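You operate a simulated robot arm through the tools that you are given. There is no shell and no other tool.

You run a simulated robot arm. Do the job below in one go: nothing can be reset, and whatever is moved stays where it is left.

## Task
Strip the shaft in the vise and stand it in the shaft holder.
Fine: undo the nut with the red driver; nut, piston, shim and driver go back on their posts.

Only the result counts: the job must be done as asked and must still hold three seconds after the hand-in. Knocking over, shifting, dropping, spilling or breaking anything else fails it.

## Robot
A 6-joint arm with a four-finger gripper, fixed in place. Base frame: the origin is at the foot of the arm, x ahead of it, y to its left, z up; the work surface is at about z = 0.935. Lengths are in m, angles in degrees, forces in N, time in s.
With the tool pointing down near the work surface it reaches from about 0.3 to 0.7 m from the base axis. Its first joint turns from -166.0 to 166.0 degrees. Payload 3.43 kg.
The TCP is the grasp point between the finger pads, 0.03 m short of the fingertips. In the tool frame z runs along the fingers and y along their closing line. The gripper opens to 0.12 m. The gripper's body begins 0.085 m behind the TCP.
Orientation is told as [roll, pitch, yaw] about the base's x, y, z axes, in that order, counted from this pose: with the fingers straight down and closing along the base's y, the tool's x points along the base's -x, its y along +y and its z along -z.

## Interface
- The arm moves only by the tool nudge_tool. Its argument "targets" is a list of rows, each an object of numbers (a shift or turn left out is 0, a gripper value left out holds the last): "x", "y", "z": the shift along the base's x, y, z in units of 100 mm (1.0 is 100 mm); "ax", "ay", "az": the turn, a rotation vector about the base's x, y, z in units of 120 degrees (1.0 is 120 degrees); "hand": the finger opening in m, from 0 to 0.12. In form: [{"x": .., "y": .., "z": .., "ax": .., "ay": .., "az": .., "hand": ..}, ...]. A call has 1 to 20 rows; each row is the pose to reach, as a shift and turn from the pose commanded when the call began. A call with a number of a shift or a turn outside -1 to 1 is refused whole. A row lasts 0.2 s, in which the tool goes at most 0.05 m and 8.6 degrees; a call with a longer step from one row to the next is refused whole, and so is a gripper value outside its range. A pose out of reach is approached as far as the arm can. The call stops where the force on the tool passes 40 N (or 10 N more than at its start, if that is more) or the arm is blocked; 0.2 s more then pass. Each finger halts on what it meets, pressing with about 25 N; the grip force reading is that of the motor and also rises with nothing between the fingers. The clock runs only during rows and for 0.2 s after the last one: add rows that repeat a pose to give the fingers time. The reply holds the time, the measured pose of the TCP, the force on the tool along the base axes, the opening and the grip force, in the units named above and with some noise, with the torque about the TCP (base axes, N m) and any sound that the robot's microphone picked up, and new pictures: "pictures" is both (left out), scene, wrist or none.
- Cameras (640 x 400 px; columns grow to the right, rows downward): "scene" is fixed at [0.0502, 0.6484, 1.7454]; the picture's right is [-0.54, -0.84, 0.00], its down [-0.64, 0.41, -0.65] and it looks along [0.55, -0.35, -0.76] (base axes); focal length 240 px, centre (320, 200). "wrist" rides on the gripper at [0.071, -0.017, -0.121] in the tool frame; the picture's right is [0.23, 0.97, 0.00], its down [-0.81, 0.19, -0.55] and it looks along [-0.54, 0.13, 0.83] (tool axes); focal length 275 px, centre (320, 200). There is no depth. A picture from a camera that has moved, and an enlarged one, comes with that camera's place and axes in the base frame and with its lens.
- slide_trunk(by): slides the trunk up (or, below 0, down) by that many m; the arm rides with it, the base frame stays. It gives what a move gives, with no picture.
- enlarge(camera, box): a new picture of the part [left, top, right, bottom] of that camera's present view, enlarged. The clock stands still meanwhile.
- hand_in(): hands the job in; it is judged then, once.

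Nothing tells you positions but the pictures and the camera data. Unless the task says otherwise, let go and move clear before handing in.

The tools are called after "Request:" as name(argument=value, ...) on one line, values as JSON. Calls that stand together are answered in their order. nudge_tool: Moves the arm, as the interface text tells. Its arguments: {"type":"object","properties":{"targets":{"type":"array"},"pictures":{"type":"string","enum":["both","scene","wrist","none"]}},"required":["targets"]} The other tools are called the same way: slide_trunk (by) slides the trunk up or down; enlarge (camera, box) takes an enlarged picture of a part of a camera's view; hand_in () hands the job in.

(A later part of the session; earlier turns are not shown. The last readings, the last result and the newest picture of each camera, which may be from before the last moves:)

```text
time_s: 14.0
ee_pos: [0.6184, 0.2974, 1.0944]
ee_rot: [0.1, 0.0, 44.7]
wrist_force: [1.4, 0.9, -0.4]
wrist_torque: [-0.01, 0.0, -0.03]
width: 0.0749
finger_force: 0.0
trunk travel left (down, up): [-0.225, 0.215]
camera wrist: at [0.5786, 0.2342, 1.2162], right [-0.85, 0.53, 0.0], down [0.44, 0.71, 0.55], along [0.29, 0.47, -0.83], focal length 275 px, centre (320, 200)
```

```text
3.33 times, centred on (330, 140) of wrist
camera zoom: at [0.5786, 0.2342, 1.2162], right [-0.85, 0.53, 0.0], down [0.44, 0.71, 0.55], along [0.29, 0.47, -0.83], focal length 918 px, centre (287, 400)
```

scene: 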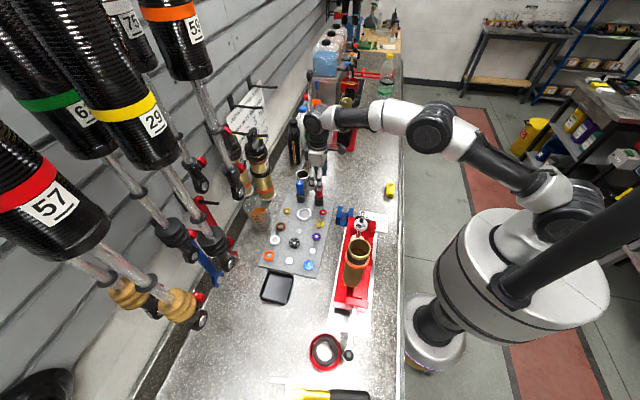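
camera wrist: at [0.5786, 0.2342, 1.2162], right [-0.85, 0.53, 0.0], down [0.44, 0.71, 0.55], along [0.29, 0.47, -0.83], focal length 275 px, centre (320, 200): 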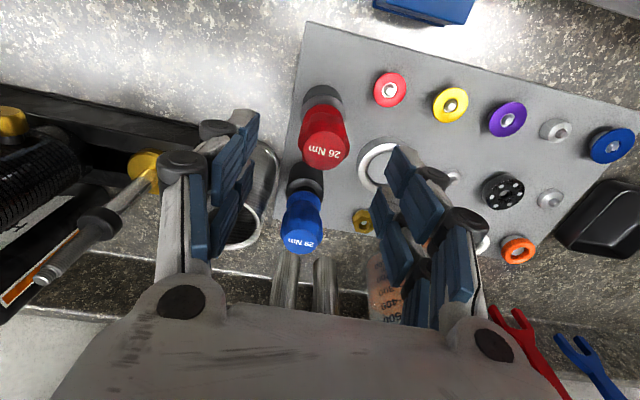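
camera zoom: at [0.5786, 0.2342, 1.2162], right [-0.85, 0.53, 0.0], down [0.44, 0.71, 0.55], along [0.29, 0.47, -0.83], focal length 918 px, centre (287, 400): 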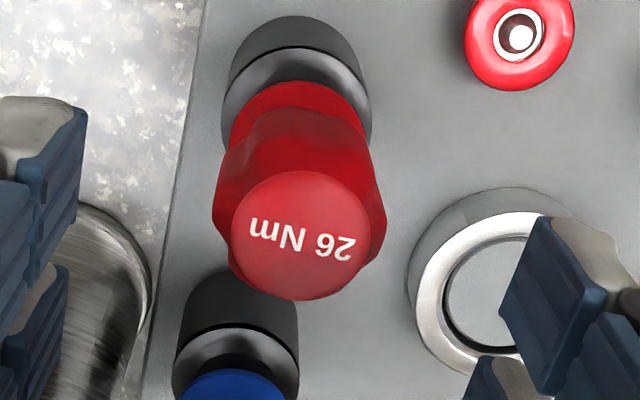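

The handle is centred within about 2 mm. I'll go down to grasp height with a small correction and close on it.

Request:
nudge_tool(targets=[{"x": -0.009, "y": 0.009, "z": -0.25, "hand": 0.075}, {"x": -0.009, "y": 0.009, "z": -0.5, "hand": 0.075}, {"x": -0.009, "y": 0.009, "z": -0.64, "hand": 0.075}, {"x": -0.009, "y": 0.009, "z": -0.64, "hand": 0.075}], pictures="wrist")

Request:
nudge_tool(targets=[{"hand": 0.05}, {"hand": 0.05}, {"hand": 0.03}, {"hand": 0.03}, {"hand": 0.03}, {"hand": 0.03}], pictures="both")

```text
time_s: 15.0
ee_pos: [0.617, 0.2996, 1.0307]
ee_rot: [0.0, -0.1, 44.8]
wrist_force: [-0.1, -0.3, 1.1]
wrist_torque: [0.0, 0.01, 0.0]
width: 0.0751
finger_force: 0.1
trunk travel left (down, up): [-0.225, 0.215]
camera wrist: at [0.577, 0.2359, 1.1521], right [-0.85, 0.53, 0.0], down [0.44, 0.71, 0.55], along [0.29, 0.47, -0.83], focal length 275 px, centre (320, 200)
```

wrist: 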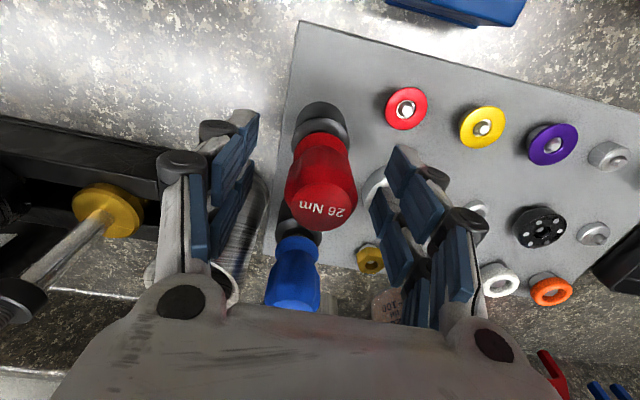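

```text
time_s: 16.4
ee_pos: [0.6179, 0.2989, 1.0314]
ee_rot: [0.0, 0.0, 44.8]
wrist_force: [-0.8, -0.1, 0.3]
wrist_torque: [0.0, -0.03, -0.01]
width: 0.0326
finger_force: 25.0
trunk travel left (down, up): [-0.225, 0.215]
camera wrist: at [0.5771, 0.2359, 1.1522], right [-0.85, 0.53, 0.0], down [0.44, 0.71, 0.55], along [0.29, 0.47, -0.83], focal length 275 px, centre (320, 200)
```

scene: 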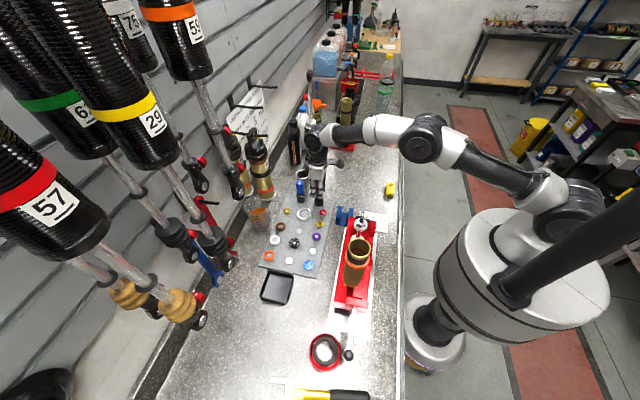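
wrist: 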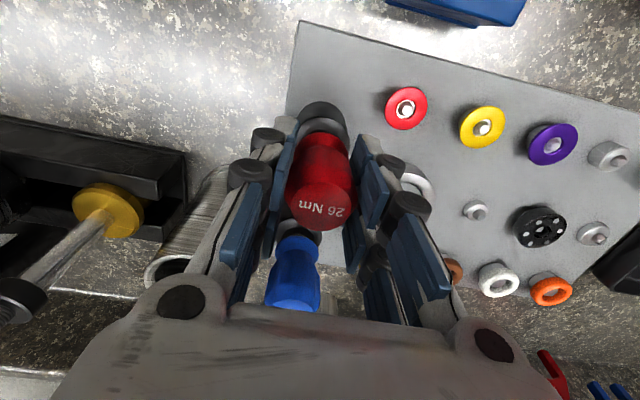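

The driver is gripped at 32.6 mm. Its post pose is TCP (0.6175, 0.299, 1.031), yaw 44.8°, which I'll need for returning it. Next I'll lift straight up.

Request:
nudge_tool(targets=[{"z": 0.1}, {"z": 0.25}, {"z": 0.45}, {"z": 0.7}, {"z": 1.0}, {"z": 1.0}], pictures="both")

```text
time_s: 17.8
ee_pos: [0.6162, 0.2964, 1.1304]
ee_rot: [0.1, 0.0, 44.8]
wrist_force: [0.4, -0.3, -1.4]
wrist_torque: [0.01, -0.03, -0.01]
width: 0.0322
finger_force: 25.3
trunk travel left (down, up): [-0.225, 0.215]
camera wrist: at [0.5764, 0.234, 1.2514], right [-0.85, 0.53, 0.0], down [0.44, 0.71, 0.55], along [0.29, 0.47, -0.83], focal length 275 px, centre (320, 200)
```

scene: 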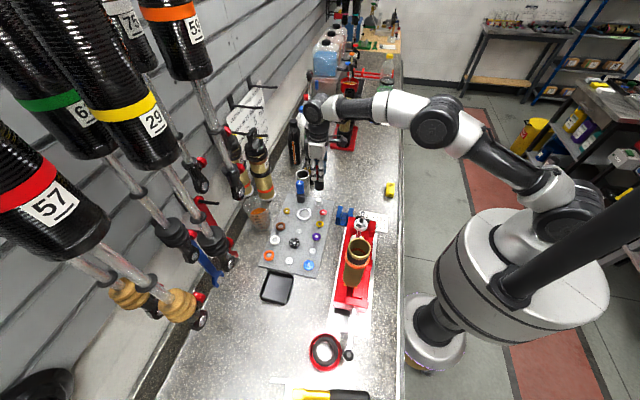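
wrist: 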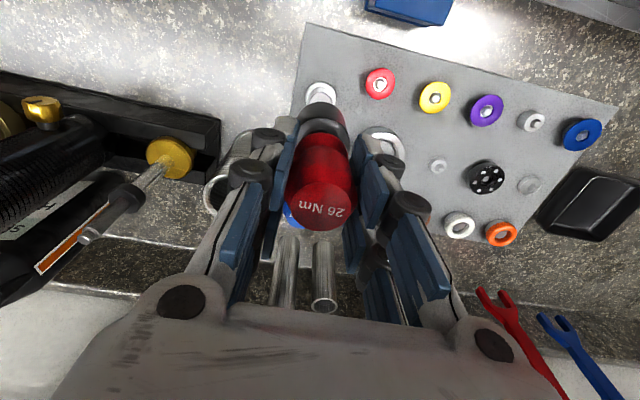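

The driver came off cleanly and its post is now visible underneath. I'll zoom in on the post, then keep lifting and head toward the vise.

Request:
enlarge(camera="wrist", box=[280, 60, 380, 160])

Request:
nudge_tool(targets=[{"z": 0.3}, {"z": 0.6}, {"x": -0.2, "z": 0.85}, {"x": -0.45, "z": 1.0}, {"x": -0.8, "z": 1.0}, {"x": -1.0, "z": 1.0}], pictures="none")

```text
4.00 times, centred on (330, 110) of wrist
camera zoom: at [0.5764, 0.234, 1.2514], right [-0.85, 0.53, 0.0], down [0.44, 0.71, 0.55], along [0.29, 0.47, -0.83], focal length 1101 px, centre (280, 560)
```

zoom: 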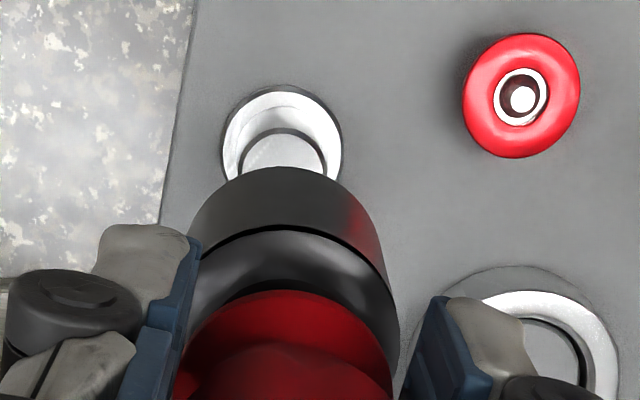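

```text
time_s: 19.2
ee_pos: [0.516, 0.2995, 1.2286]
ee_rot: [0.1, 0.0, 44.8]
wrist_force: [0.1, 0.9, -1.9]
wrist_torque: [0.01, -0.06, -0.01]
width: 0.0319
finger_force: 25.0
trunk travel left (down, up): [-0.225, 0.215]
```

The driver post is a ring spigot about 32 mm across that the socket slips over. I'll raise further and hover just on the wall side of the shaft, so the camera can see the nut beside the driver and I can measure its position.

Request:
nudge_tool(targets=[{"z": 0.4}, {"x": -0.2, "y": 0.1, "z": 0.8}, {"x": -0.5, "y": 0.3, "z": 0.8}, {"x": -0.8, "y": 0.5, "z": 0.8}, {"x": -0.98, "y": 0.63, "z": 0.8}], pictures="none")

Request:
nudge_tool(targets=[{"x": -0.25}, {"x": -0.5}, {"x": -0.5}], pictures="both")

Request:
enlarge(camera="wrist", box=[260, 0, 380, 120])

Request:
enlarge(camera="scene", box=[310, 150, 410, 250])

```text
time_s: 20.4
ee_pos: [0.4177, 0.3627, 1.3097]
ee_rot: [0.0, 0.0, 44.6]
wrist_force: [-0.3, 0.2, -1.3]
wrist_torque: [0.0, -0.01, 0.01]
width: 0.0319
finger_force: 25.3
trunk travel left (down, up): [-0.225, 0.215]
```

```text
time_s: 21.2
ee_pos: [0.3671, 0.361, 1.3079]
ee_rot: [0.1, 0.0, 44.7]
wrist_force: [0.7, -0.9, -2.8]
wrist_torque: [0.02, 0.01, 0.04]
width: 0.0315
finger_force: 24.9
trunk travel left (down, up): [-0.225, 0.215]
camera wrist: at [0.3273, 0.298, 1.4292], right [-0.85, 0.53, 0.0], down [0.44, 0.71, 0.55], along [0.29, 0.47, -0.83], focal length 275 px, centre (320, 200)
```

scene: 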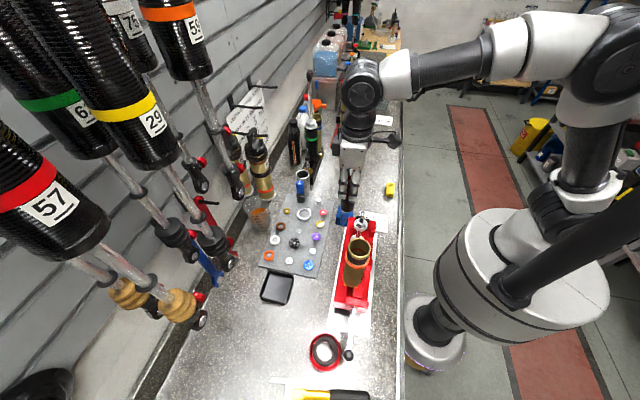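
wrist: 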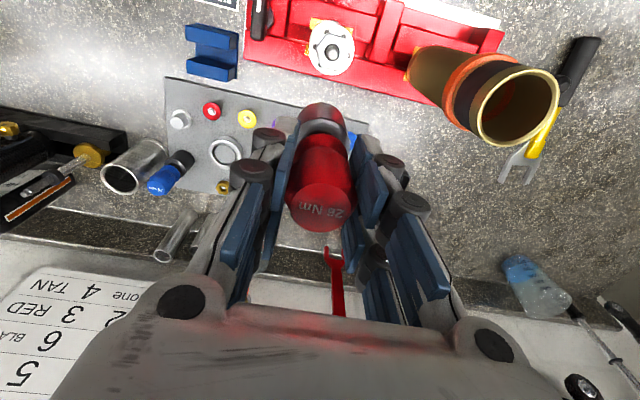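

```text
3.33 times, centred on (320, 60) of wrist
camera zoom: at [0.3273, 0.298, 1.4292], right [-0.85, 0.53, 0.0], down [0.44, 0.71, 0.55], along [0.29, 0.47, -0.83], focal length 918 px, centre (320, 667)
```

zoom: 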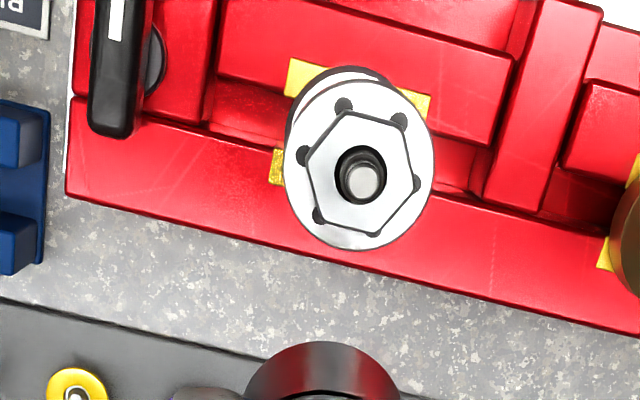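

```text
4.00 times, centred on (360, 200) of scene
camera zoom: at [0.0502, 0.6484, 1.7454], right [-0.54, -0.84, 0.0], down [-0.64, 0.41, -0.65], along [0.55, -0.35, -0.76], focal length 959 px, centre (160, 200)
```

zoom: 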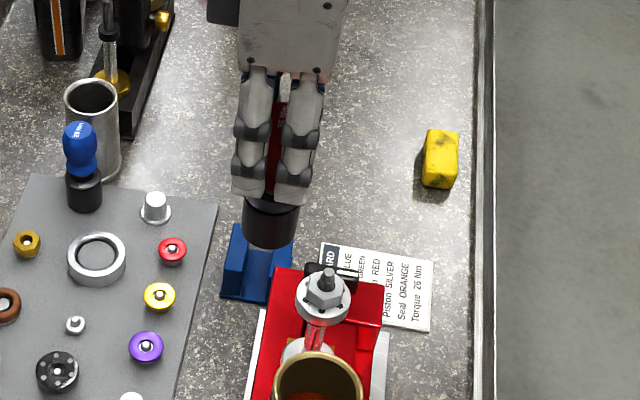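

The shaft axis measures about (0.333, 0.325), with nut corners along the vise's long axis. I estimate tip z≈1.187, nut 1.152–1.168, piston 1.136–1.152. I'll centre the driver over the shaft and check alignment from the scene camera.

Request:
nudge_tool(targets=[{"x": -0.17, "y": -0.18}, {"x": -0.341, "y": -0.359}, {"x": -0.341, "y": -0.359}], pictures="both")

Request:
enlarge(camera="scene", box=[320, 160, 400, 250])

Request:
enlarge(camera="wrist", box=[270, 60, 370, 160])

```text
time_s: 22.0
ee_pos: [0.3336, 0.3251, 1.3093]
ee_rot: [0.2, -0.1, 44.9]
wrist_force: [-0.2, 0.1, -2.2]
wrist_torque: [-0.02, -0.02, 0.0]
width: 0.0316
finger_force: 24.8
trunk travel left (down, up): [-0.225, 0.215]
camera wrist: at [0.2936, 0.2632, 1.4306], right [-0.85, 0.53, 0.0], down [0.44, 0.71, 0.55], along [0.29, 0.47, -0.83], focal length 275 px, centre (320, 200)
```

scene: 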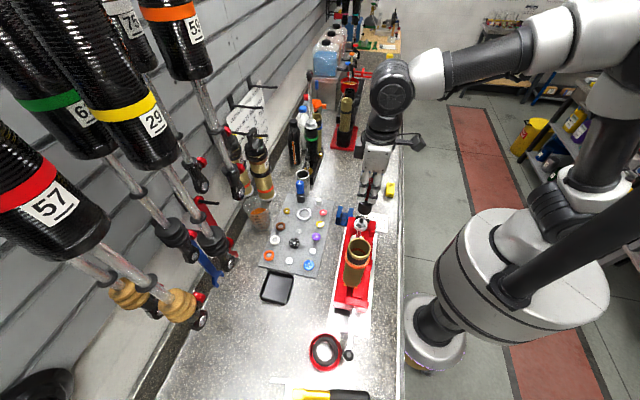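
wrist: 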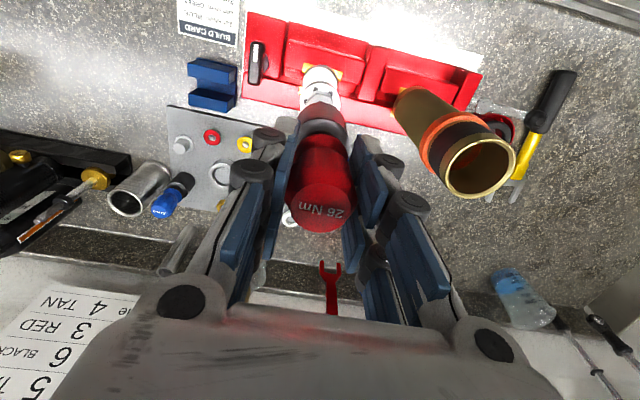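

```text
4.44 times, centred on (360, 205) of scene
camera zoom: at [0.0502, 0.6484, 1.7454], right [-0.54, -0.84, 0.0], down [-0.64, 0.41, -0.65], along [0.55, -0.35, -0.76], focal length 1065 px, centre (142, 178)
```

zoom: 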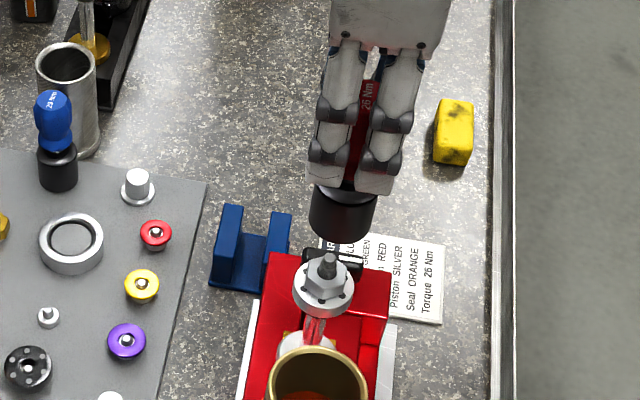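

```text
4.00 times, centred on (320, 110) of wrist
camera zoom: at [0.2936, 0.2632, 1.4306], right [-0.85, 0.53, 0.0], down [0.44, 0.71, 0.55], along [0.29, 0.47, -0.83], focal length 1101 px, centre (320, 560)
```

zoom: 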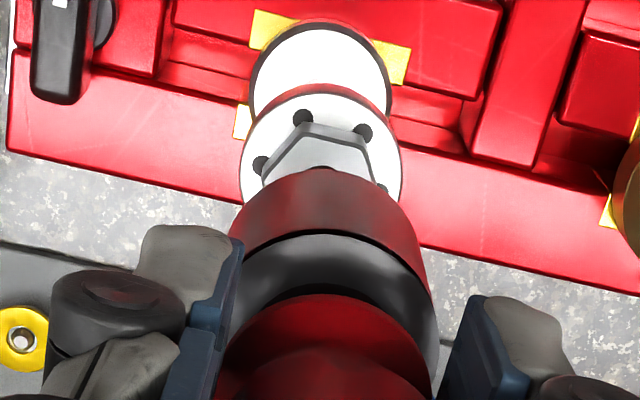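

Request:
enlarge(camera="scene", box=[342, 195, 382, 245])

```text
8.00 times, centred on (362, 220) of scene
camera zoom: at [0.0502, 0.6484, 1.7454], right [-0.54, -0.84, 0.0], down [-0.64, 0.41, -0.65], along [0.55, -0.35, -0.76], focal length 1918 px, centre (-16, 40)
```

zoom: 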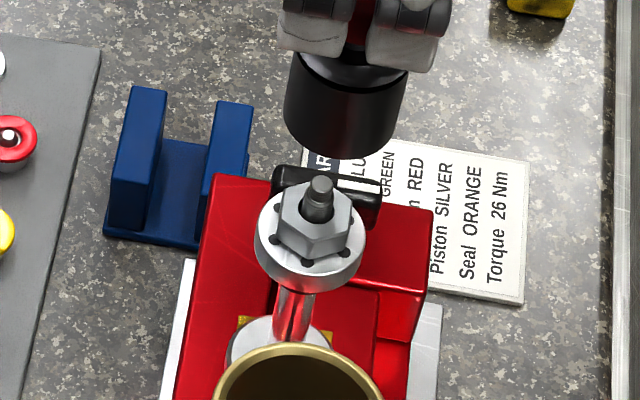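

Request:
enlarge(camera="wrist", box=[290, 85, 350, 135])

```text
8.00 times, centred on (320, 110) of wrist
camera zoom: at [0.2936, 0.2632, 1.4306], right [-0.85, 0.53, 0.0], down [0.44, 0.71, 0.55], along [0.29, 0.47, -0.83], focal length 2202 px, centre (320, 920)
```

zoom: 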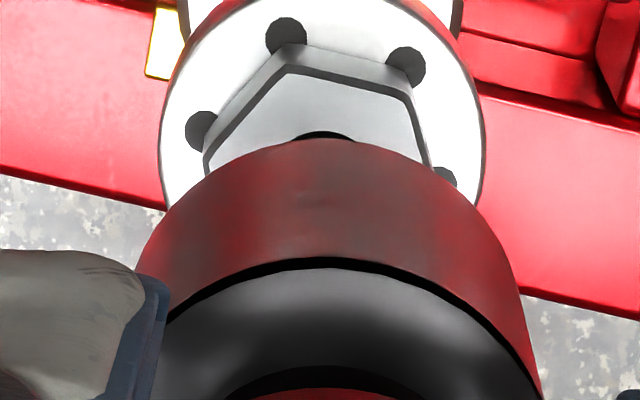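

Both cameras agree the driver is about 3 mm too far toward the robot. I'll correct that, lower to just above the shaft tip and recheck.

Request:
nudge_tool(targets=[{"x": 0.021, "y": 0.021}, {"x": 0.021, "y": 0.021, "z": -0.12}, {"x": 0.021, "y": 0.021, "z": -0.24}, {"x": 0.021, "y": 0.021, "z": -0.24}], pictures="none")

Request:
enlarge(camera="scene", box=[342, 195, 382, 245])

Request:
enlarge(camera="wrist", box=[280, 80, 360, 140])

```text
time_s: 23.0
ee_pos: [0.3351, 0.3274, 1.2865]
ee_rot: [0.1, 0.0, 44.8]
wrist_force: [-0.5, -0.6, -1.7]
wrist_torque: [0.0, -0.01, -0.01]
width: 0.0316
finger_force: 26.2
trunk travel left (down, up): [-0.225, 0.215]
```

```text
8.00 times, centred on (362, 220) of scene
camera zoom: at [0.0502, 0.6484, 1.7454], right [-0.54, -0.84, 0.0], down [-0.64, 0.41, -0.65], along [0.55, -0.35, -0.76], focal length 1918 px, centre (-16, 40)
```

zoom: 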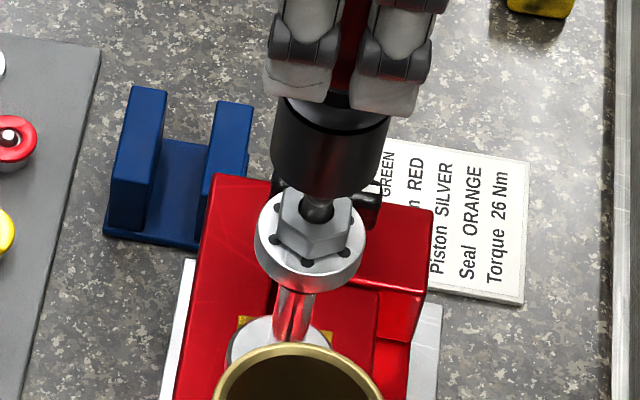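

```text
6.67 times, centred on (320, 110) of wrist
camera zoom: at [0.295, 0.2644, 1.4072], right [-0.85, 0.53, 0.0], down [0.44, 0.71, 0.55], along [0.29, 0.47, -0.83], focal length 1835 px, centre (320, 800)
```

zoom: 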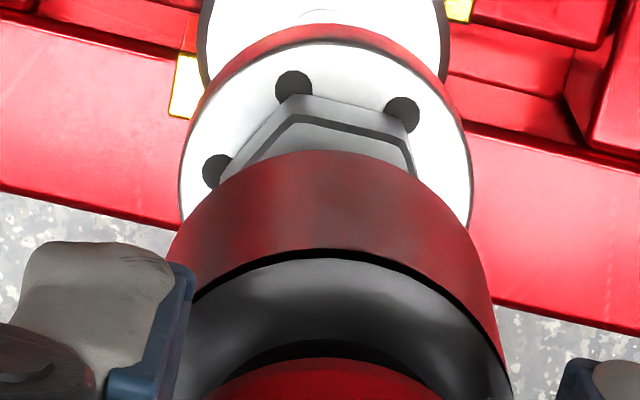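

There's roughly 1.2 mm of offset left in the same direction. I'll correct it and go down slowly over the thread onto the nut while watching the force.

Request:
nudge_tool(targets=[{"x": 0.009, "y": 0.009}, {"x": 0.009, "y": 0.009, "z": -0.08}, {"x": 0.009, "y": 0.009, "z": -0.16}, {"x": 0.009, "y": 0.009, "z": -0.22}, {"x": 0.009, "y": 0.009, "z": -0.22}], pictures="none")

Request:
enlarge(camera="scene", box=[342, 195, 382, 245])

Request:
enlarge(camera="wrist", box=[280, 80, 360, 140])

```text
time_s: 24.2
ee_pos: [0.3352, 0.3268, 1.2644]
ee_rot: [0.1, 0.0, 44.8]
wrist_force: [-0.2, 0.7, -1.2]
wrist_torque: [-0.01, -0.03, -0.01]
width: 0.0315
finger_force: 25.2
trunk travel left (down, up): [-0.225, 0.215]
```

```text
8.00 times, centred on (362, 220) of scene
camera zoom: at [0.0502, 0.6484, 1.7454], right [-0.54, -0.84, 0.0], down [-0.64, 0.41, -0.65], along [0.55, -0.35, -0.76], focal length 1918 px, centre (-16, 40)
```

zoom: 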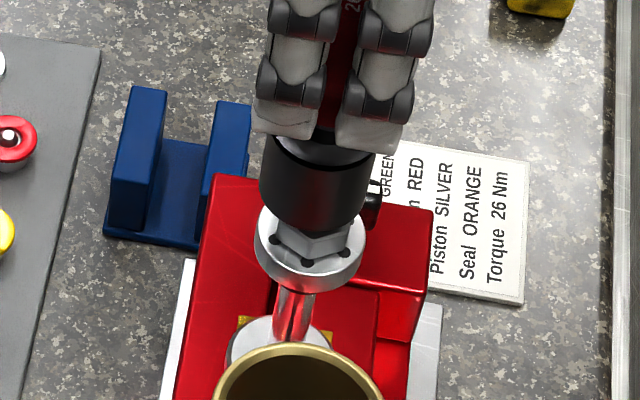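

```text
6.67 times, centred on (320, 110) of wrist
camera zoom: at [0.297, 0.2646, 1.3849], right [-0.85, 0.53, 0.0], down [0.44, 0.71, 0.55], along [0.29, 0.47, -0.83], focal length 1835 px, centre (320, 800)
```

zoom: 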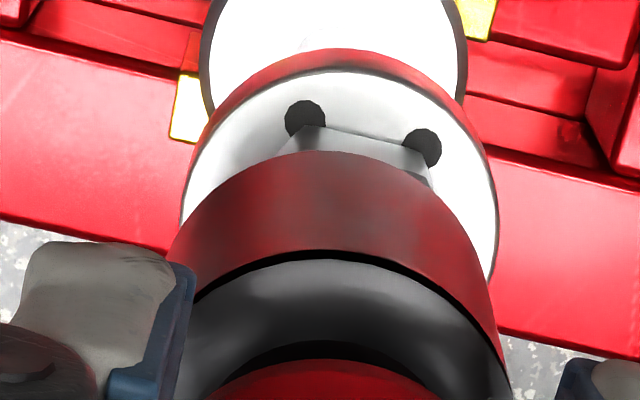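

I overshot slightly; the socket now reads about 1.2 mm and 1.0 mm off the shaft axis. I'll make a small correction and recheck before touching the nut.

Request:
nudge_tool(targets=[{"x": -0.014, "y": -0.001}, {"x": -0.014, "y": -0.001}], pictures="none")

Request:
enlarge(camera="scene", box=[342, 195, 382, 245])

Request:
enlarge(camera="wrist", box=[280, 80, 360, 140])

```text
time_s: 24.8
ee_pos: [0.3337, 0.3261, 1.2634]
ee_rot: [0.1, 0.0, 44.8]
wrist_force: [-1.4, -0.1, -2.3]
wrist_torque: [0.01, 0.0, -0.01]
width: 0.0311
finger_force: 25.1
trunk travel left (down, up): [-0.225, 0.215]
```

```text
8.00 times, centred on (362, 220) of scene
camera zoom: at [0.0502, 0.6484, 1.7454], right [-0.54, -0.84, 0.0], down [-0.64, 0.41, -0.65], along [0.55, -0.35, -0.76], focal length 1918 px, centre (-16, 40)
```

zoom: 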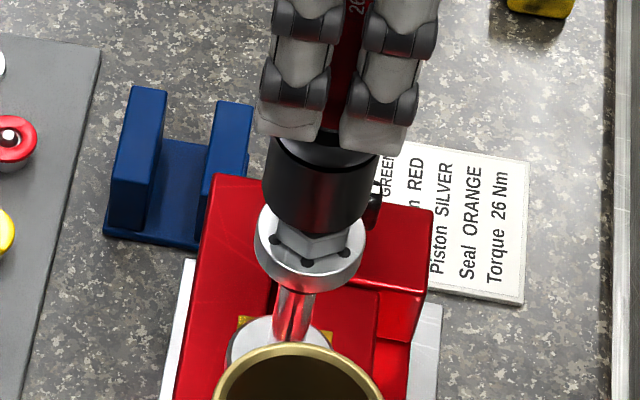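

```text
6.67 times, centred on (320, 110) of wrist
camera zoom: at [0.2956, 0.2641, 1.385], right [-0.85, 0.53, 0.0], down [0.44, 0.71, 0.55], along [0.29, 0.47, -0.83], focal length 1835 px, centre (320, 800)
```

zoom: 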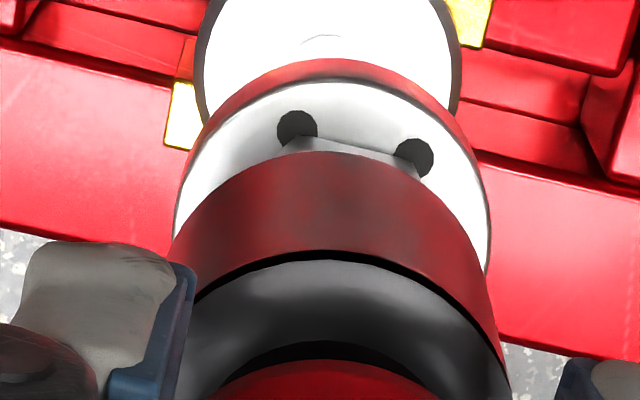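

The socket is now centred within about 0.5 mm in both views. I'll push down slowly and see whether the hex drops over the nut.

Request:
nudge_tool(targets=[{"z": -0.03}, {"z": -0.06}, {"z": -0.09}, {"z": -0.12}], pictures="none")

Request:
enlarge(camera="scene", box=[342, 195, 382, 245])

```text
time_s: 25.8
ee_pos: [0.3348, 0.3281, 1.2526]
ee_rot: [0.1, -0.2, 44.7]
wrist_force: [-0.1, -1.5, 5.6]
wrist_torque: [-0.06, 0.2, -0.03]
width: 0.0311
finger_force: 25.5
trunk travel left (down, up): [-0.225, 0.215]
```

```text
8.00 times, centred on (362, 220) of scene
camera zoom: at [0.0502, 0.6484, 1.7454], right [-0.54, -0.84, 0.0], down [-0.64, 0.41, -0.65], along [0.55, -0.35, -0.76], focal length 1918 px, centre (-16, 40)
```

zoom: 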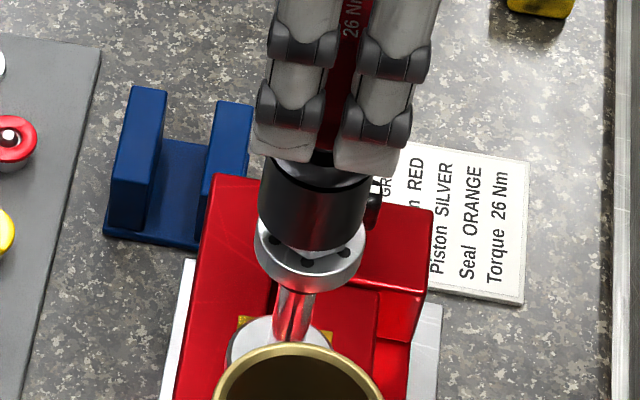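

I've touched the nut with about 7 N and the socket isn't fully down yet, probably because the hex isn't aligned. I'll press lightly while turning counter-clockwise, which is the undo direction.

Request:
nudge_tool(targets=[{"z": -0.01, "az": 0.03}, {"z": -0.02, "az": 0.06}, {"z": -0.02, "az": 0.09}, {"z": -0.02, "az": 0.12}, {"z": -0.02, "az": 0.15}, {"z": -0.02, "az": 0.18}], pictures="none")

Request:
enlarge(camera="scene", box=[342, 195, 382, 245])

```text
time_s: 27.2
ee_pos: [0.334, 0.327, 1.2506]
ee_rot: [0.1, 0.1, 66.4]
wrist_force: [-6.9, -3.2, -2.2]
wrist_torque: [-0.25, 0.55, -0.05]
width: 0.0309
finger_force: 25.0
trunk travel left (down, up): [-0.225, 0.215]
```

```text
8.00 times, centred on (362, 220) of scene
camera zoom: at [0.0502, 0.6484, 1.7454], right [-0.54, -0.84, 0.0], down [-0.64, 0.41, -0.65], along [0.55, -0.35, -0.76], focal length 1918 px, centre (-16, 40)
```

zoom: 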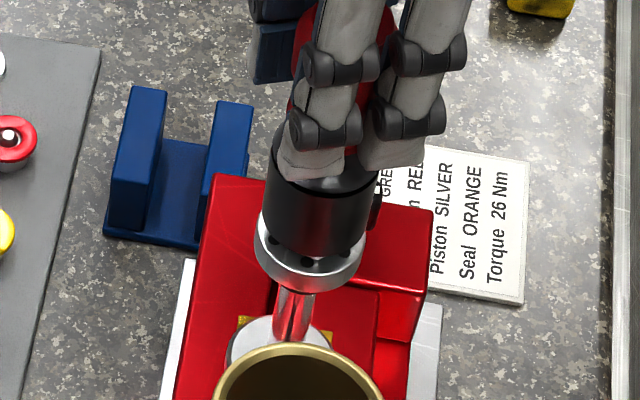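

The vertical load is gone, so the socket has dropped over the nut. A sideways force of about 7 N shows a slight offset, so I'll relieve it and seat the socket fully.

Request:
nudge_tool(targets=[{"x": -0.008, "y": -0.004, "z": -0.01}, {"x": -0.01, "y": -0.005, "z": -0.04}, {"x": -0.01, "y": -0.005, "z": -0.07}, {"x": -0.01, "y": -0.005, "z": -0.1}], pictures="none")

Request:
enlarge(camera="scene", box=[342, 195, 382, 245])

```text
time_s: 28.2
ee_pos: [0.3336, 0.3281, 1.2425]
ee_rot: [0.0, -0.3, 66.4]
wrist_force: [-0.6, 1.6, 15.6]
wrist_torque: [0.3, -0.17, 0.02]
width: 0.0312
finger_force: 25.2
trunk travel left (down, up): [-0.225, 0.215]
```

```text
8.00 times, centred on (362, 220) of scene
camera zoom: at [0.0502, 0.6484, 1.7454], right [-0.54, -0.84, 0.0], down [-0.64, 0.41, -0.65], along [0.55, -0.35, -0.76], focal length 1918 px, centre (-16, 40)
```

zoom: 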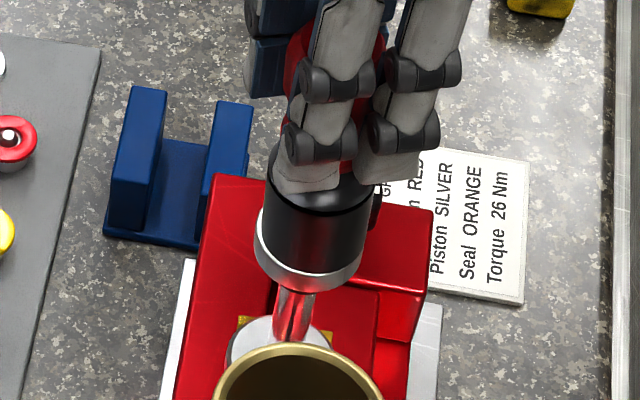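

The socket is fully seated on the piston at TCP z=1.2425. I'll ease off the downforce slightly and start turning counter-clockwise.

Request:
nudge_tool(targets=[{"z": 0.01, "az": 0.03}, {"z": 0.01, "az": 0.07}, {"z": 0.01, "az": 0.12}, {"z": 0.01, "az": 0.17}, {"z": 0.01, "az": 0.22}], pictures="both")

```text
time_s: 29.4
ee_pos: [0.3332, 0.3259, 1.2421]
ee_rot: [0.1, 0.0, 92.8]
wrist_force: [-1.5, -0.5, -2.8]
wrist_torque: [-0.04, 0.11, -0.01]
width: 0.0314
finger_force: 21.5
trunk travel left (down, up): [-0.225, 0.215]
camera wrist: at [0.3533, 0.2557, 1.3626], right [-0.96, -0.28, 0.0], down [-0.23, 0.8, 0.55], along [-0.16, 0.53, -0.83], focal length 275 px, centre (320, 200)
```

scene: 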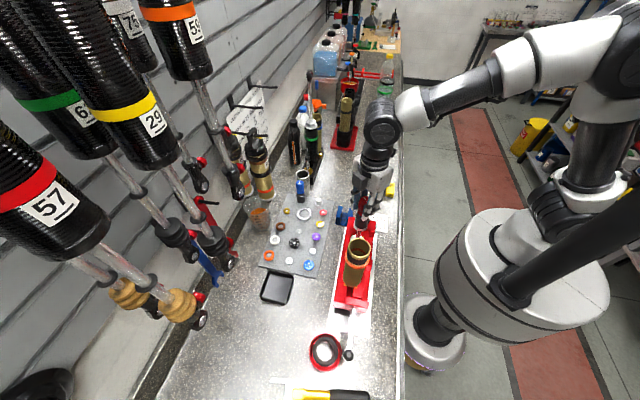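
wrist: 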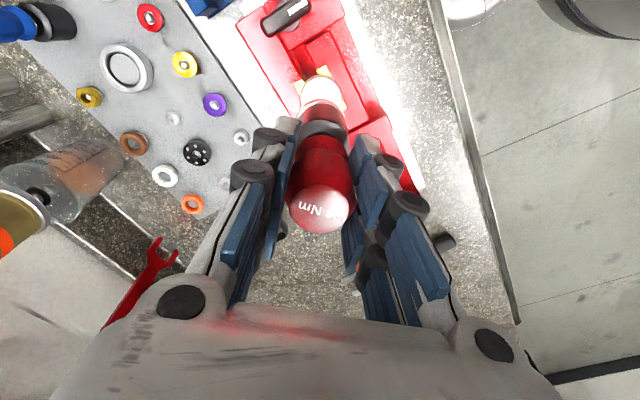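

Request:
enlarge(camera="wrist", box=[270, 80, 370, 240])

```text
2.50 times, centred on (320, 160) of wrist
camera zoom: at [0.3533, 0.2557, 1.3626], right [-0.96, -0.28, 0.0], down [-0.23, 0.8, 0.55], along [-0.16, 0.53, -0.83], focal length 688 px, centre (320, 300)
```

zoom: 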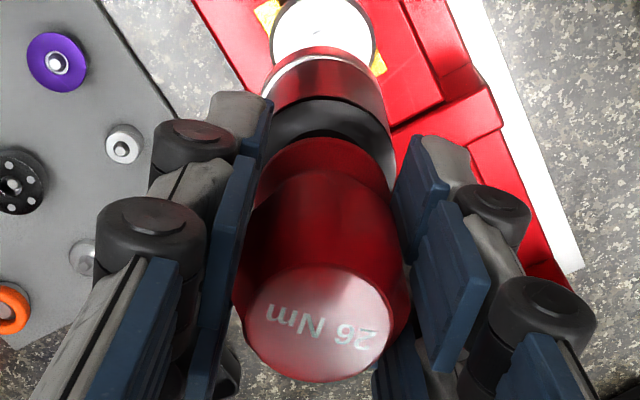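

The driver is turning with the gripper and hasn't slipped, at almost no torque. I'll continue turning.

Request:
nudge_tool(targets=[{"az": 0.065}, {"az": 0.13}, {"az": 0.195}, {"az": 0.26}, {"az": 0.325}, {"az": 0.39}, {"az": 0.455}, {"az": 0.52}, {"az": 0.585}, {"az": 0.65}], pictures="wrist")

```text
time_s: 31.6
ee_pos: [0.3324, 0.3277, 1.2419]
ee_rot: [0.1, 0.0, 170.8]
wrist_force: [-1.9, 0.6, -1.3]
wrist_torque: [0.01, 0.08, 0.0]
width: 0.0311
finger_force: 17.4
trunk travel left (down, up): [-0.225, 0.215]
camera wrist: at [0.4062, 0.3322, 1.3626], right [0.07, -1.0, 0.0], down [-0.83, -0.06, 0.55], along [-0.55, -0.04, -0.83], focal length 275 px, centre (320, 200)
```

wrist: 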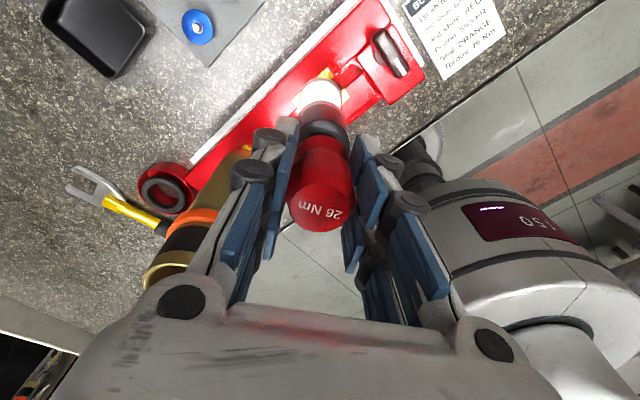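

The grip force is fading because the commanded width is nearly reached, so I'll command a tighter width and keep turning.

Request:
nudge_tool(targets=[{"hand": 0.015}, {"az": 0.065, "hand": 0.015}, {"az": 0.13}, {"az": 0.195}, {"az": 0.26}, {"az": 0.325}, {"az": 0.39}, {"az": 0.455}, {"az": 0.52}, {"az": 0.585}, {"az": 0.65}, {"az": 0.715}, {"az": 0.78}, {"az": 0.845}, {"az": 0.91}], pictures="wrist")

```text
time_s: 33.5
ee_pos: [0.3188, 0.3382, 1.2434]
ee_rot: [2.7, 0.6, -134.6]
wrist_force: [16.7, -20.7, 14.2]
wrist_torque: [-1.58, -1.24, -0.12]
width: 0.0361
finger_force: 25.0
out of reach, approached as far as the arm can: row 8, 9
trunk travel left (down, up): [-0.225, 0.215]
stopped in row 9: the force on the tool passed its limit at 60 N (the readings are from after the stop); the commanded pose is now the measured one
camera wrist: at [0.3506, 0.4029, 1.3641], right [0.85, -0.52, 0.05], down [-0.45, -0.7, 0.55], along [-0.25, -0.49, -0.83], focal length 275 px, centre (320, 200)
```

wrist: 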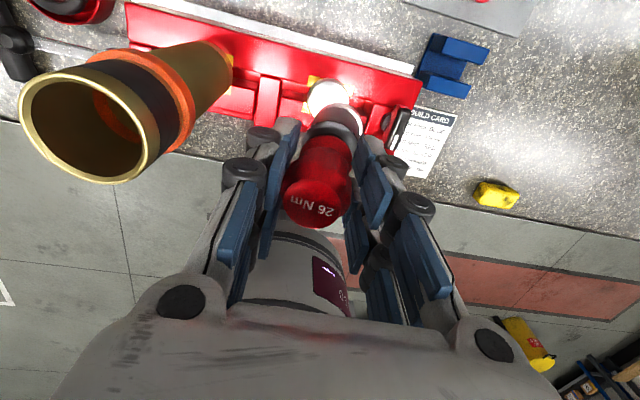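

The wrist reached its turning limit near yaw 225° and pushed the driver sideways. I'll back off at once: return to the shaft axis, level the tool and unwind a few degrees.

Request:
nudge_tool(targets=[{"x": 0.07, "y": -0.055, "az": -0.04, "ax": 0.006, "ay": 0.01, "hand": 0.015}, {"x": 0.145, "y": -0.11, "az": -0.08, "ax": 0.0122, "ay": 0.0195}, {"x": 0.145, "y": -0.11, "az": -0.08, "ax": 0.0122, "ay": 0.0195}], pictures="both")

Request:
enlarge(camera="scene", box=[332, 190, 392, 290])

Request:
enlarge(camera="wrist", box=[270, 60, 380, 240])

```text
time_s: 34.3
ee_pos: [0.329, 0.3312, 1.2412]
ee_rot: [-0.5, -0.2, -144.1]
wrist_force: [0.9, -1.2, 13.9]
wrist_torque: [-0.08, 0.04, 0.0]
width: 0.0329
finger_force: 25.5
trunk travel left (down, up): [-0.225, 0.215]
camera wrist: at [0.3777, 0.3863, 1.3629], right [0.76, -0.65, -0.01], down [-0.54, -0.63, 0.55], along [-0.37, -0.41, -0.83], focal length 275 px, centre (320, 200)
```

scene: 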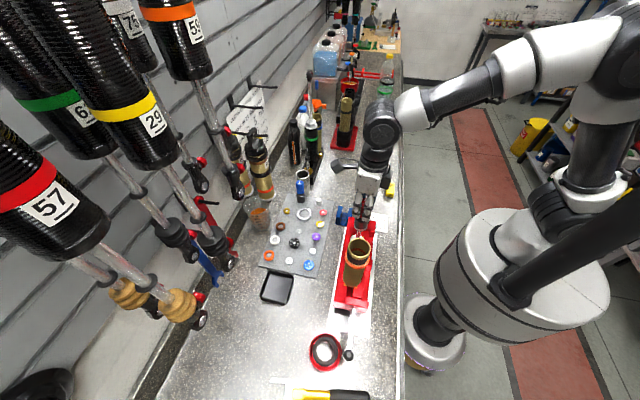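
wrist: 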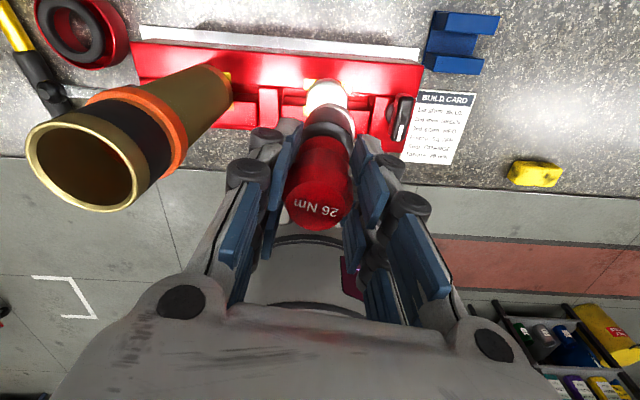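

```text
4.00 times, centred on (362, 240) of scene
camera zoom: at [0.0502, 0.6484, 1.7454], right [-0.54, -0.84, 0.0], down [-0.64, 0.41, -0.65], along [0.55, -0.35, -0.76], focal length 959 px, centre (152, 40)
```

zoom: 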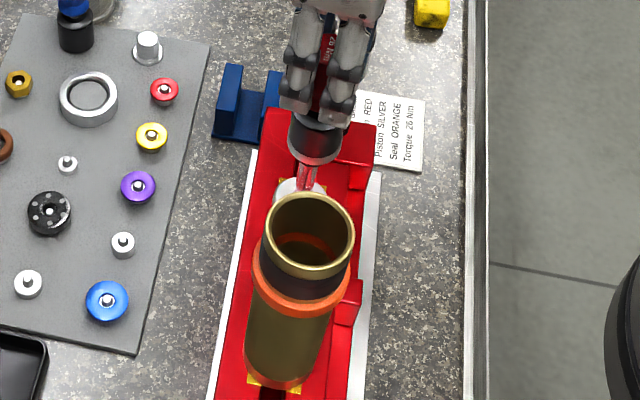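

```text
2.22 times, centred on (325, 150) of wrist
camera zoom: at [0.3777, 0.3863, 1.3629], right [0.76, -0.65, -0.01], down [-0.54, -0.63, 0.55], along [-0.37, -0.41, -0.83], focal length 612 px, centre (309, 311)
```

zoom: 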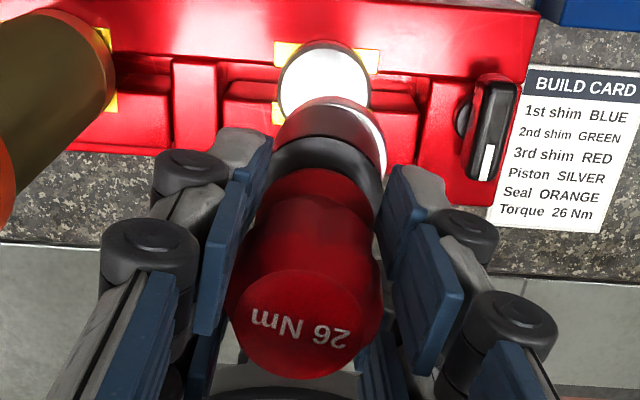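

Nothing looks damaged, but the driver is tilted a few degrees in the grip. I'll shift back over the shaft axis to stand it upright on the nut, then open, since the socket should hold it in place.

Request:
nudge_tool(targets=[{"x": 0.018, "y": -0.015, "z": 0.0}, {"x": 0.036, "y": -0.03, "z": 0.0}, {"x": 0.036, "y": -0.03, "z": 0.0}], pictures="none")

Request:
enlarge(camera="wrist", box=[270, 60, 380, 240])

Request:
enlarge(camera="scene", box=[342, 195, 382, 245])

```text
time_s: 35.1
ee_pos: [0.3334, 0.3295, 1.2415]
ee_rot: [-0.3, -0.3, -144.1]
wrist_force: [-1.4, -0.9, 4.8]
wrist_torque: [0.08, 0.17, 0.01]
width: 0.0314
finger_force: 24.6
trunk travel left (down, up): [-0.225, 0.215]
```

```text
2.22 times, centred on (325, 150) of wrist
camera zoom: at [0.3808, 0.3834, 1.362], right [0.76, -0.65, -0.01], down [-0.54, -0.63, 0.56], along [-0.37, -0.42, -0.83], focal length 612 px, centre (309, 311)
```

zoom: 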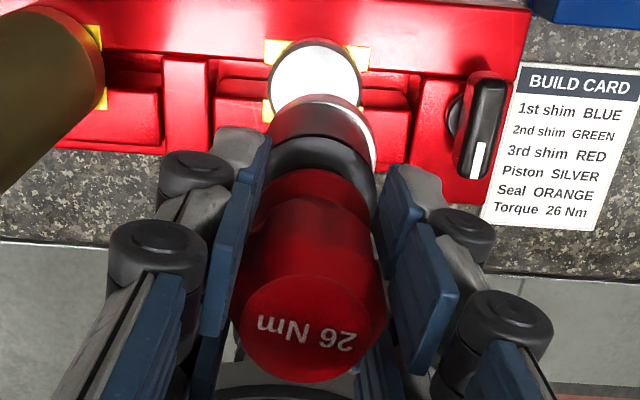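

```text
8.00 times, centred on (362, 220) of scene
camera zoom: at [0.0502, 0.6484, 1.7454], right [-0.54, -0.84, 0.0], down [-0.64, 0.41, -0.65], along [0.55, -0.35, -0.76], focal length 1918 px, centre (-16, 40)
```

zoom: 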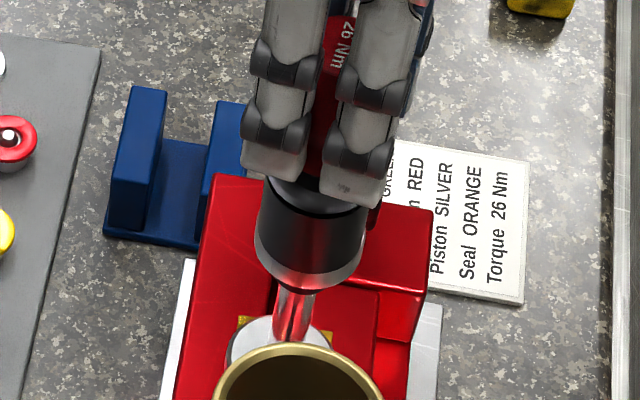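

The driver is upright again. I'll open the fingers and check that it stays standing on the nut.

Request:
nudge_tool(targets=[{"x": 0.008, "y": -0.007, "hand": 0.04}, {"x": 0.015, "y": -0.013, "hand": 0.06}, {"x": 0.015, "y": -0.013, "hand": 0.075}, {"x": 0.015, "y": -0.013, "hand": 0.075}, {"x": 0.015, "y": -0.013, "hand": 0.075}], pictures="wrist")

Request:
enlarge(camera="scene", box=[332, 180, 392, 250])

```text
time_s: 36.3
ee_pos: [0.3347, 0.3263, 1.2417]
ee_rot: [-0.4, -0.2, -144.2]
wrist_force: [-0.3, -0.5, -0.5]
wrist_torque: [0.0, 0.02, 0.01]
width: 0.0751
finger_force: 0.1
trunk travel left (down, up): [-0.225, 0.215]
camera wrist: at [0.3833, 0.3817, 1.3633], right [0.76, -0.65, -0.01], down [-0.54, -0.63, 0.56], along [-0.37, -0.42, -0.83], focal length 275 px, centre (320, 200)
```

wrist: 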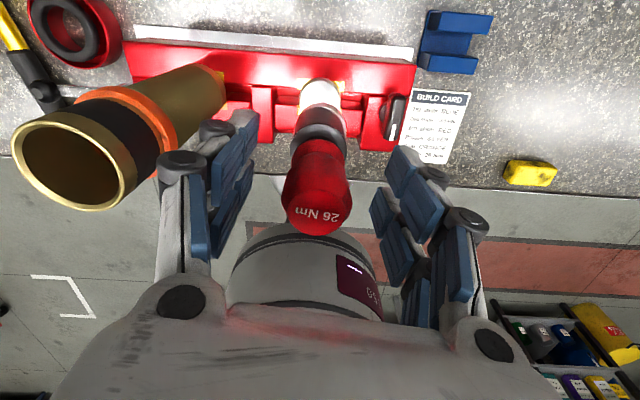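

```text
5.71 times, centred on (362, 215) of scene
camera zoom: at [0.0502, 0.6484, 1.7454], right [-0.54, -0.84, 0.0], down [-0.64, 0.41, -0.65], along [0.55, -0.35, -0.76], focal length 1370 px, centre (80, 114)
```

zoom: 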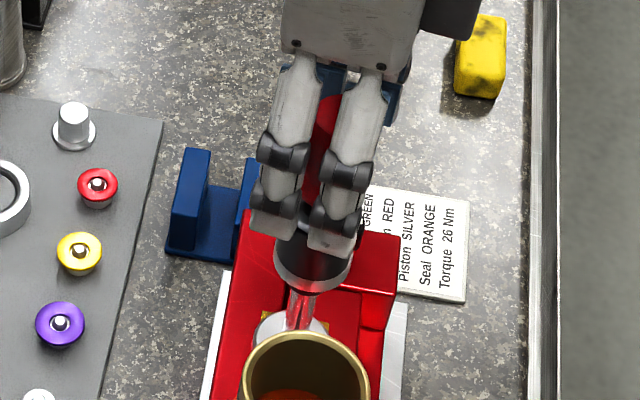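

The driver stands on the nut by itself. I'll raise clear, unwind the wrist by about 180°, and come back down for another bite.

Request:
nudge_tool(targets=[{"z": 0.25}, {"z": 0.5}, {"z": 0.5, "az": -0.07}, {"z": 0.5, "az": -0.14}, {"z": 0.5, "az": -0.21}, {"z": 0.5, "az": -0.28}, {"z": 0.5, "az": -0.35}, {"z": 0.5, "az": -0.42}, {"z": 0.5, "az": -0.49}, {"z": 0.5, "az": -0.56}, {"z": 0.5, "az": -0.63}, {"z": 0.5, "az": -0.7}, {"z": 0.5, "az": -0.77}, {"z": 0.5, "az": -0.84}, {"z": 0.5, "az": -0.91}, {"z": 0.5, "az": -0.98}], pictures="none")

Request:
enlarge(camera="scene", box=[332, 180, 392, 250])

```text
time_s: 39.7
ee_pos: [0.3347, 0.3275, 1.2927]
ee_rot: [-0.5, -0.3, 98.1]
wrist_force: [0.0, 0.0, 0.0]
wrist_torque: [0.0, -0.03, -0.01]
width: 0.0749
finger_force: 0.1
trunk travel left (down, up): [-0.225, 0.215]
```

```text
5.71 times, centred on (362, 215) of scene
camera zoom: at [0.0502, 0.6484, 1.7454], right [-0.54, -0.84, 0.0], down [-0.64, 0.41, -0.65], along [0.55, -0.35, -0.76], focal length 1370 px, centre (80, 114)
```

zoom: 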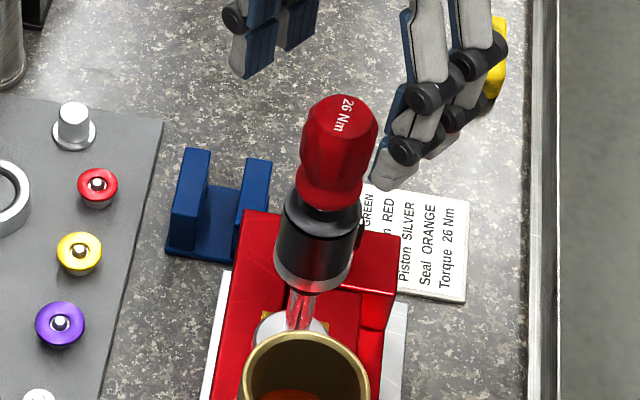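

The driver is standing upright and the gripper is clear. I'll unwind further to about yaw -40° to gain stroke, levelling the small residual tilt.

Request:
nudge_tool(targets=[{"az": -0.07}, {"az": -0.14}, {"az": -0.21}, {"az": -0.28}, {"az": -0.35}, {"az": -0.42}, {"az": -0.49}, {"az": -0.56}, {"az": -0.63}, {"az": -0.7}, {"az": -0.77}, {"az": -0.84}, {"az": -0.91}, {"az": -0.98}], pictures="none")

Request:
nudge_tool(targets=[{"az": -0.06}, {"az": -0.12}, {"az": -0.17}, {"az": -0.17}], pictures="both")

```text
time_s: 42.7
ee_pos: [0.3341, 0.3272, 1.2914]
ee_rot: [-0.4, -0.3, -19.5]
wrist_force: [1.4, 0.4, 0.3]
wrist_torque: [-0.02, 0.0, 0.0]
width: 0.0749
finger_force: 0.1
trunk travel left (down, up): [-0.225, 0.215]
```

```text
time_s: 43.7
ee_pos: [0.335, 0.3267, 1.2917]
ee_rot: [-0.4, -0.4, -39.8]
wrist_force: [0.4, 0.0, -0.1]
wrist_torque: [0.02, 0.01, -0.01]
width: 0.0749
finger_force: 0.2
trunk travel left (down, up): [-0.225, 0.215]
camera wrist: at [0.2684, 0.3596, 1.4125], right [0.45, 0.9, -0.01], down [0.75, -0.37, 0.56], along [0.49, -0.25, -0.83], focal length 275 px, centre (320, 200)
```

scene: 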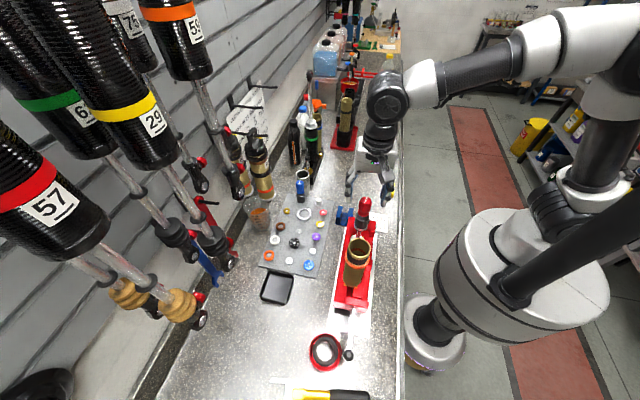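
wrist: 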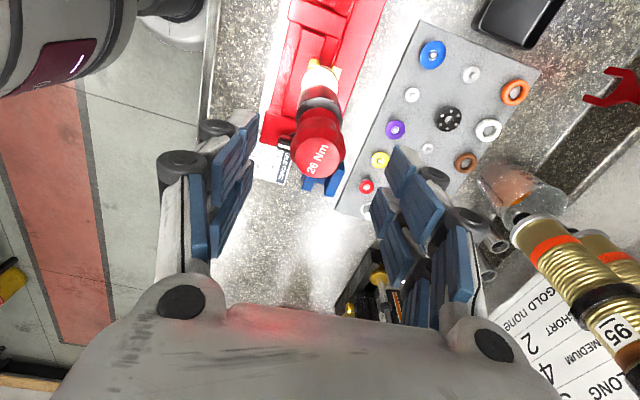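

The driver is centred under the TCP. I'll level the tool, go down and regrip.

Request:
nudge_tool(targets=[{"ax": 0.0044, "z": -0.2}, {"ax": 0.0044, "z": -0.4}, {"ax": 0.0044, "z": -0.5}, {"ax": 0.0044, "z": -0.5, "hand": 0.05}, {"ax": 0.0044, "z": -0.5, "hand": 0.03}, {"ax": 0.0044, "z": -0.5, "hand": 0.015}, {"ax": 0.0044, "z": -0.5, "hand": 0.015}, {"ax": 0.0044, "z": -0.5, "hand": 0.015}], pictures="wrist")

```text
time_s: 45.5
ee_pos: [0.3339, 0.3274, 1.2419]
ee_rot: [0.0, 0.1, -39.7]
wrist_force: [0.1, -0.8, -0.3]
wrist_torque: [-0.01, 0.02, 0.01]
width: 0.0322
finger_force: 24.9
trunk travel left (down, up): [-0.225, 0.215]
camera wrist: at [0.269, 0.3592, 1.3627], right [0.44, 0.9, 0.0], down [0.75, -0.37, 0.55], along [0.49, -0.24, -0.83], focal length 275 px, centre (320, 200)
```

wrist: 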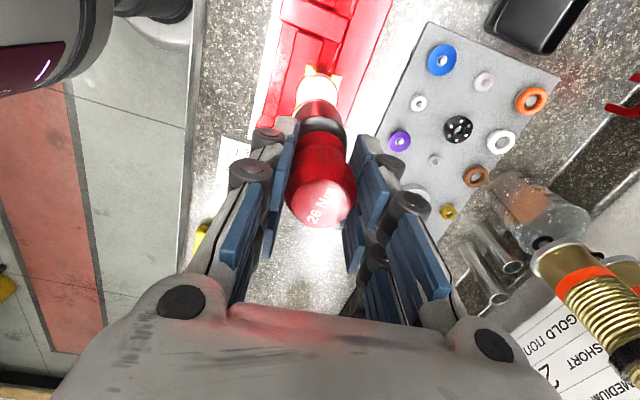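

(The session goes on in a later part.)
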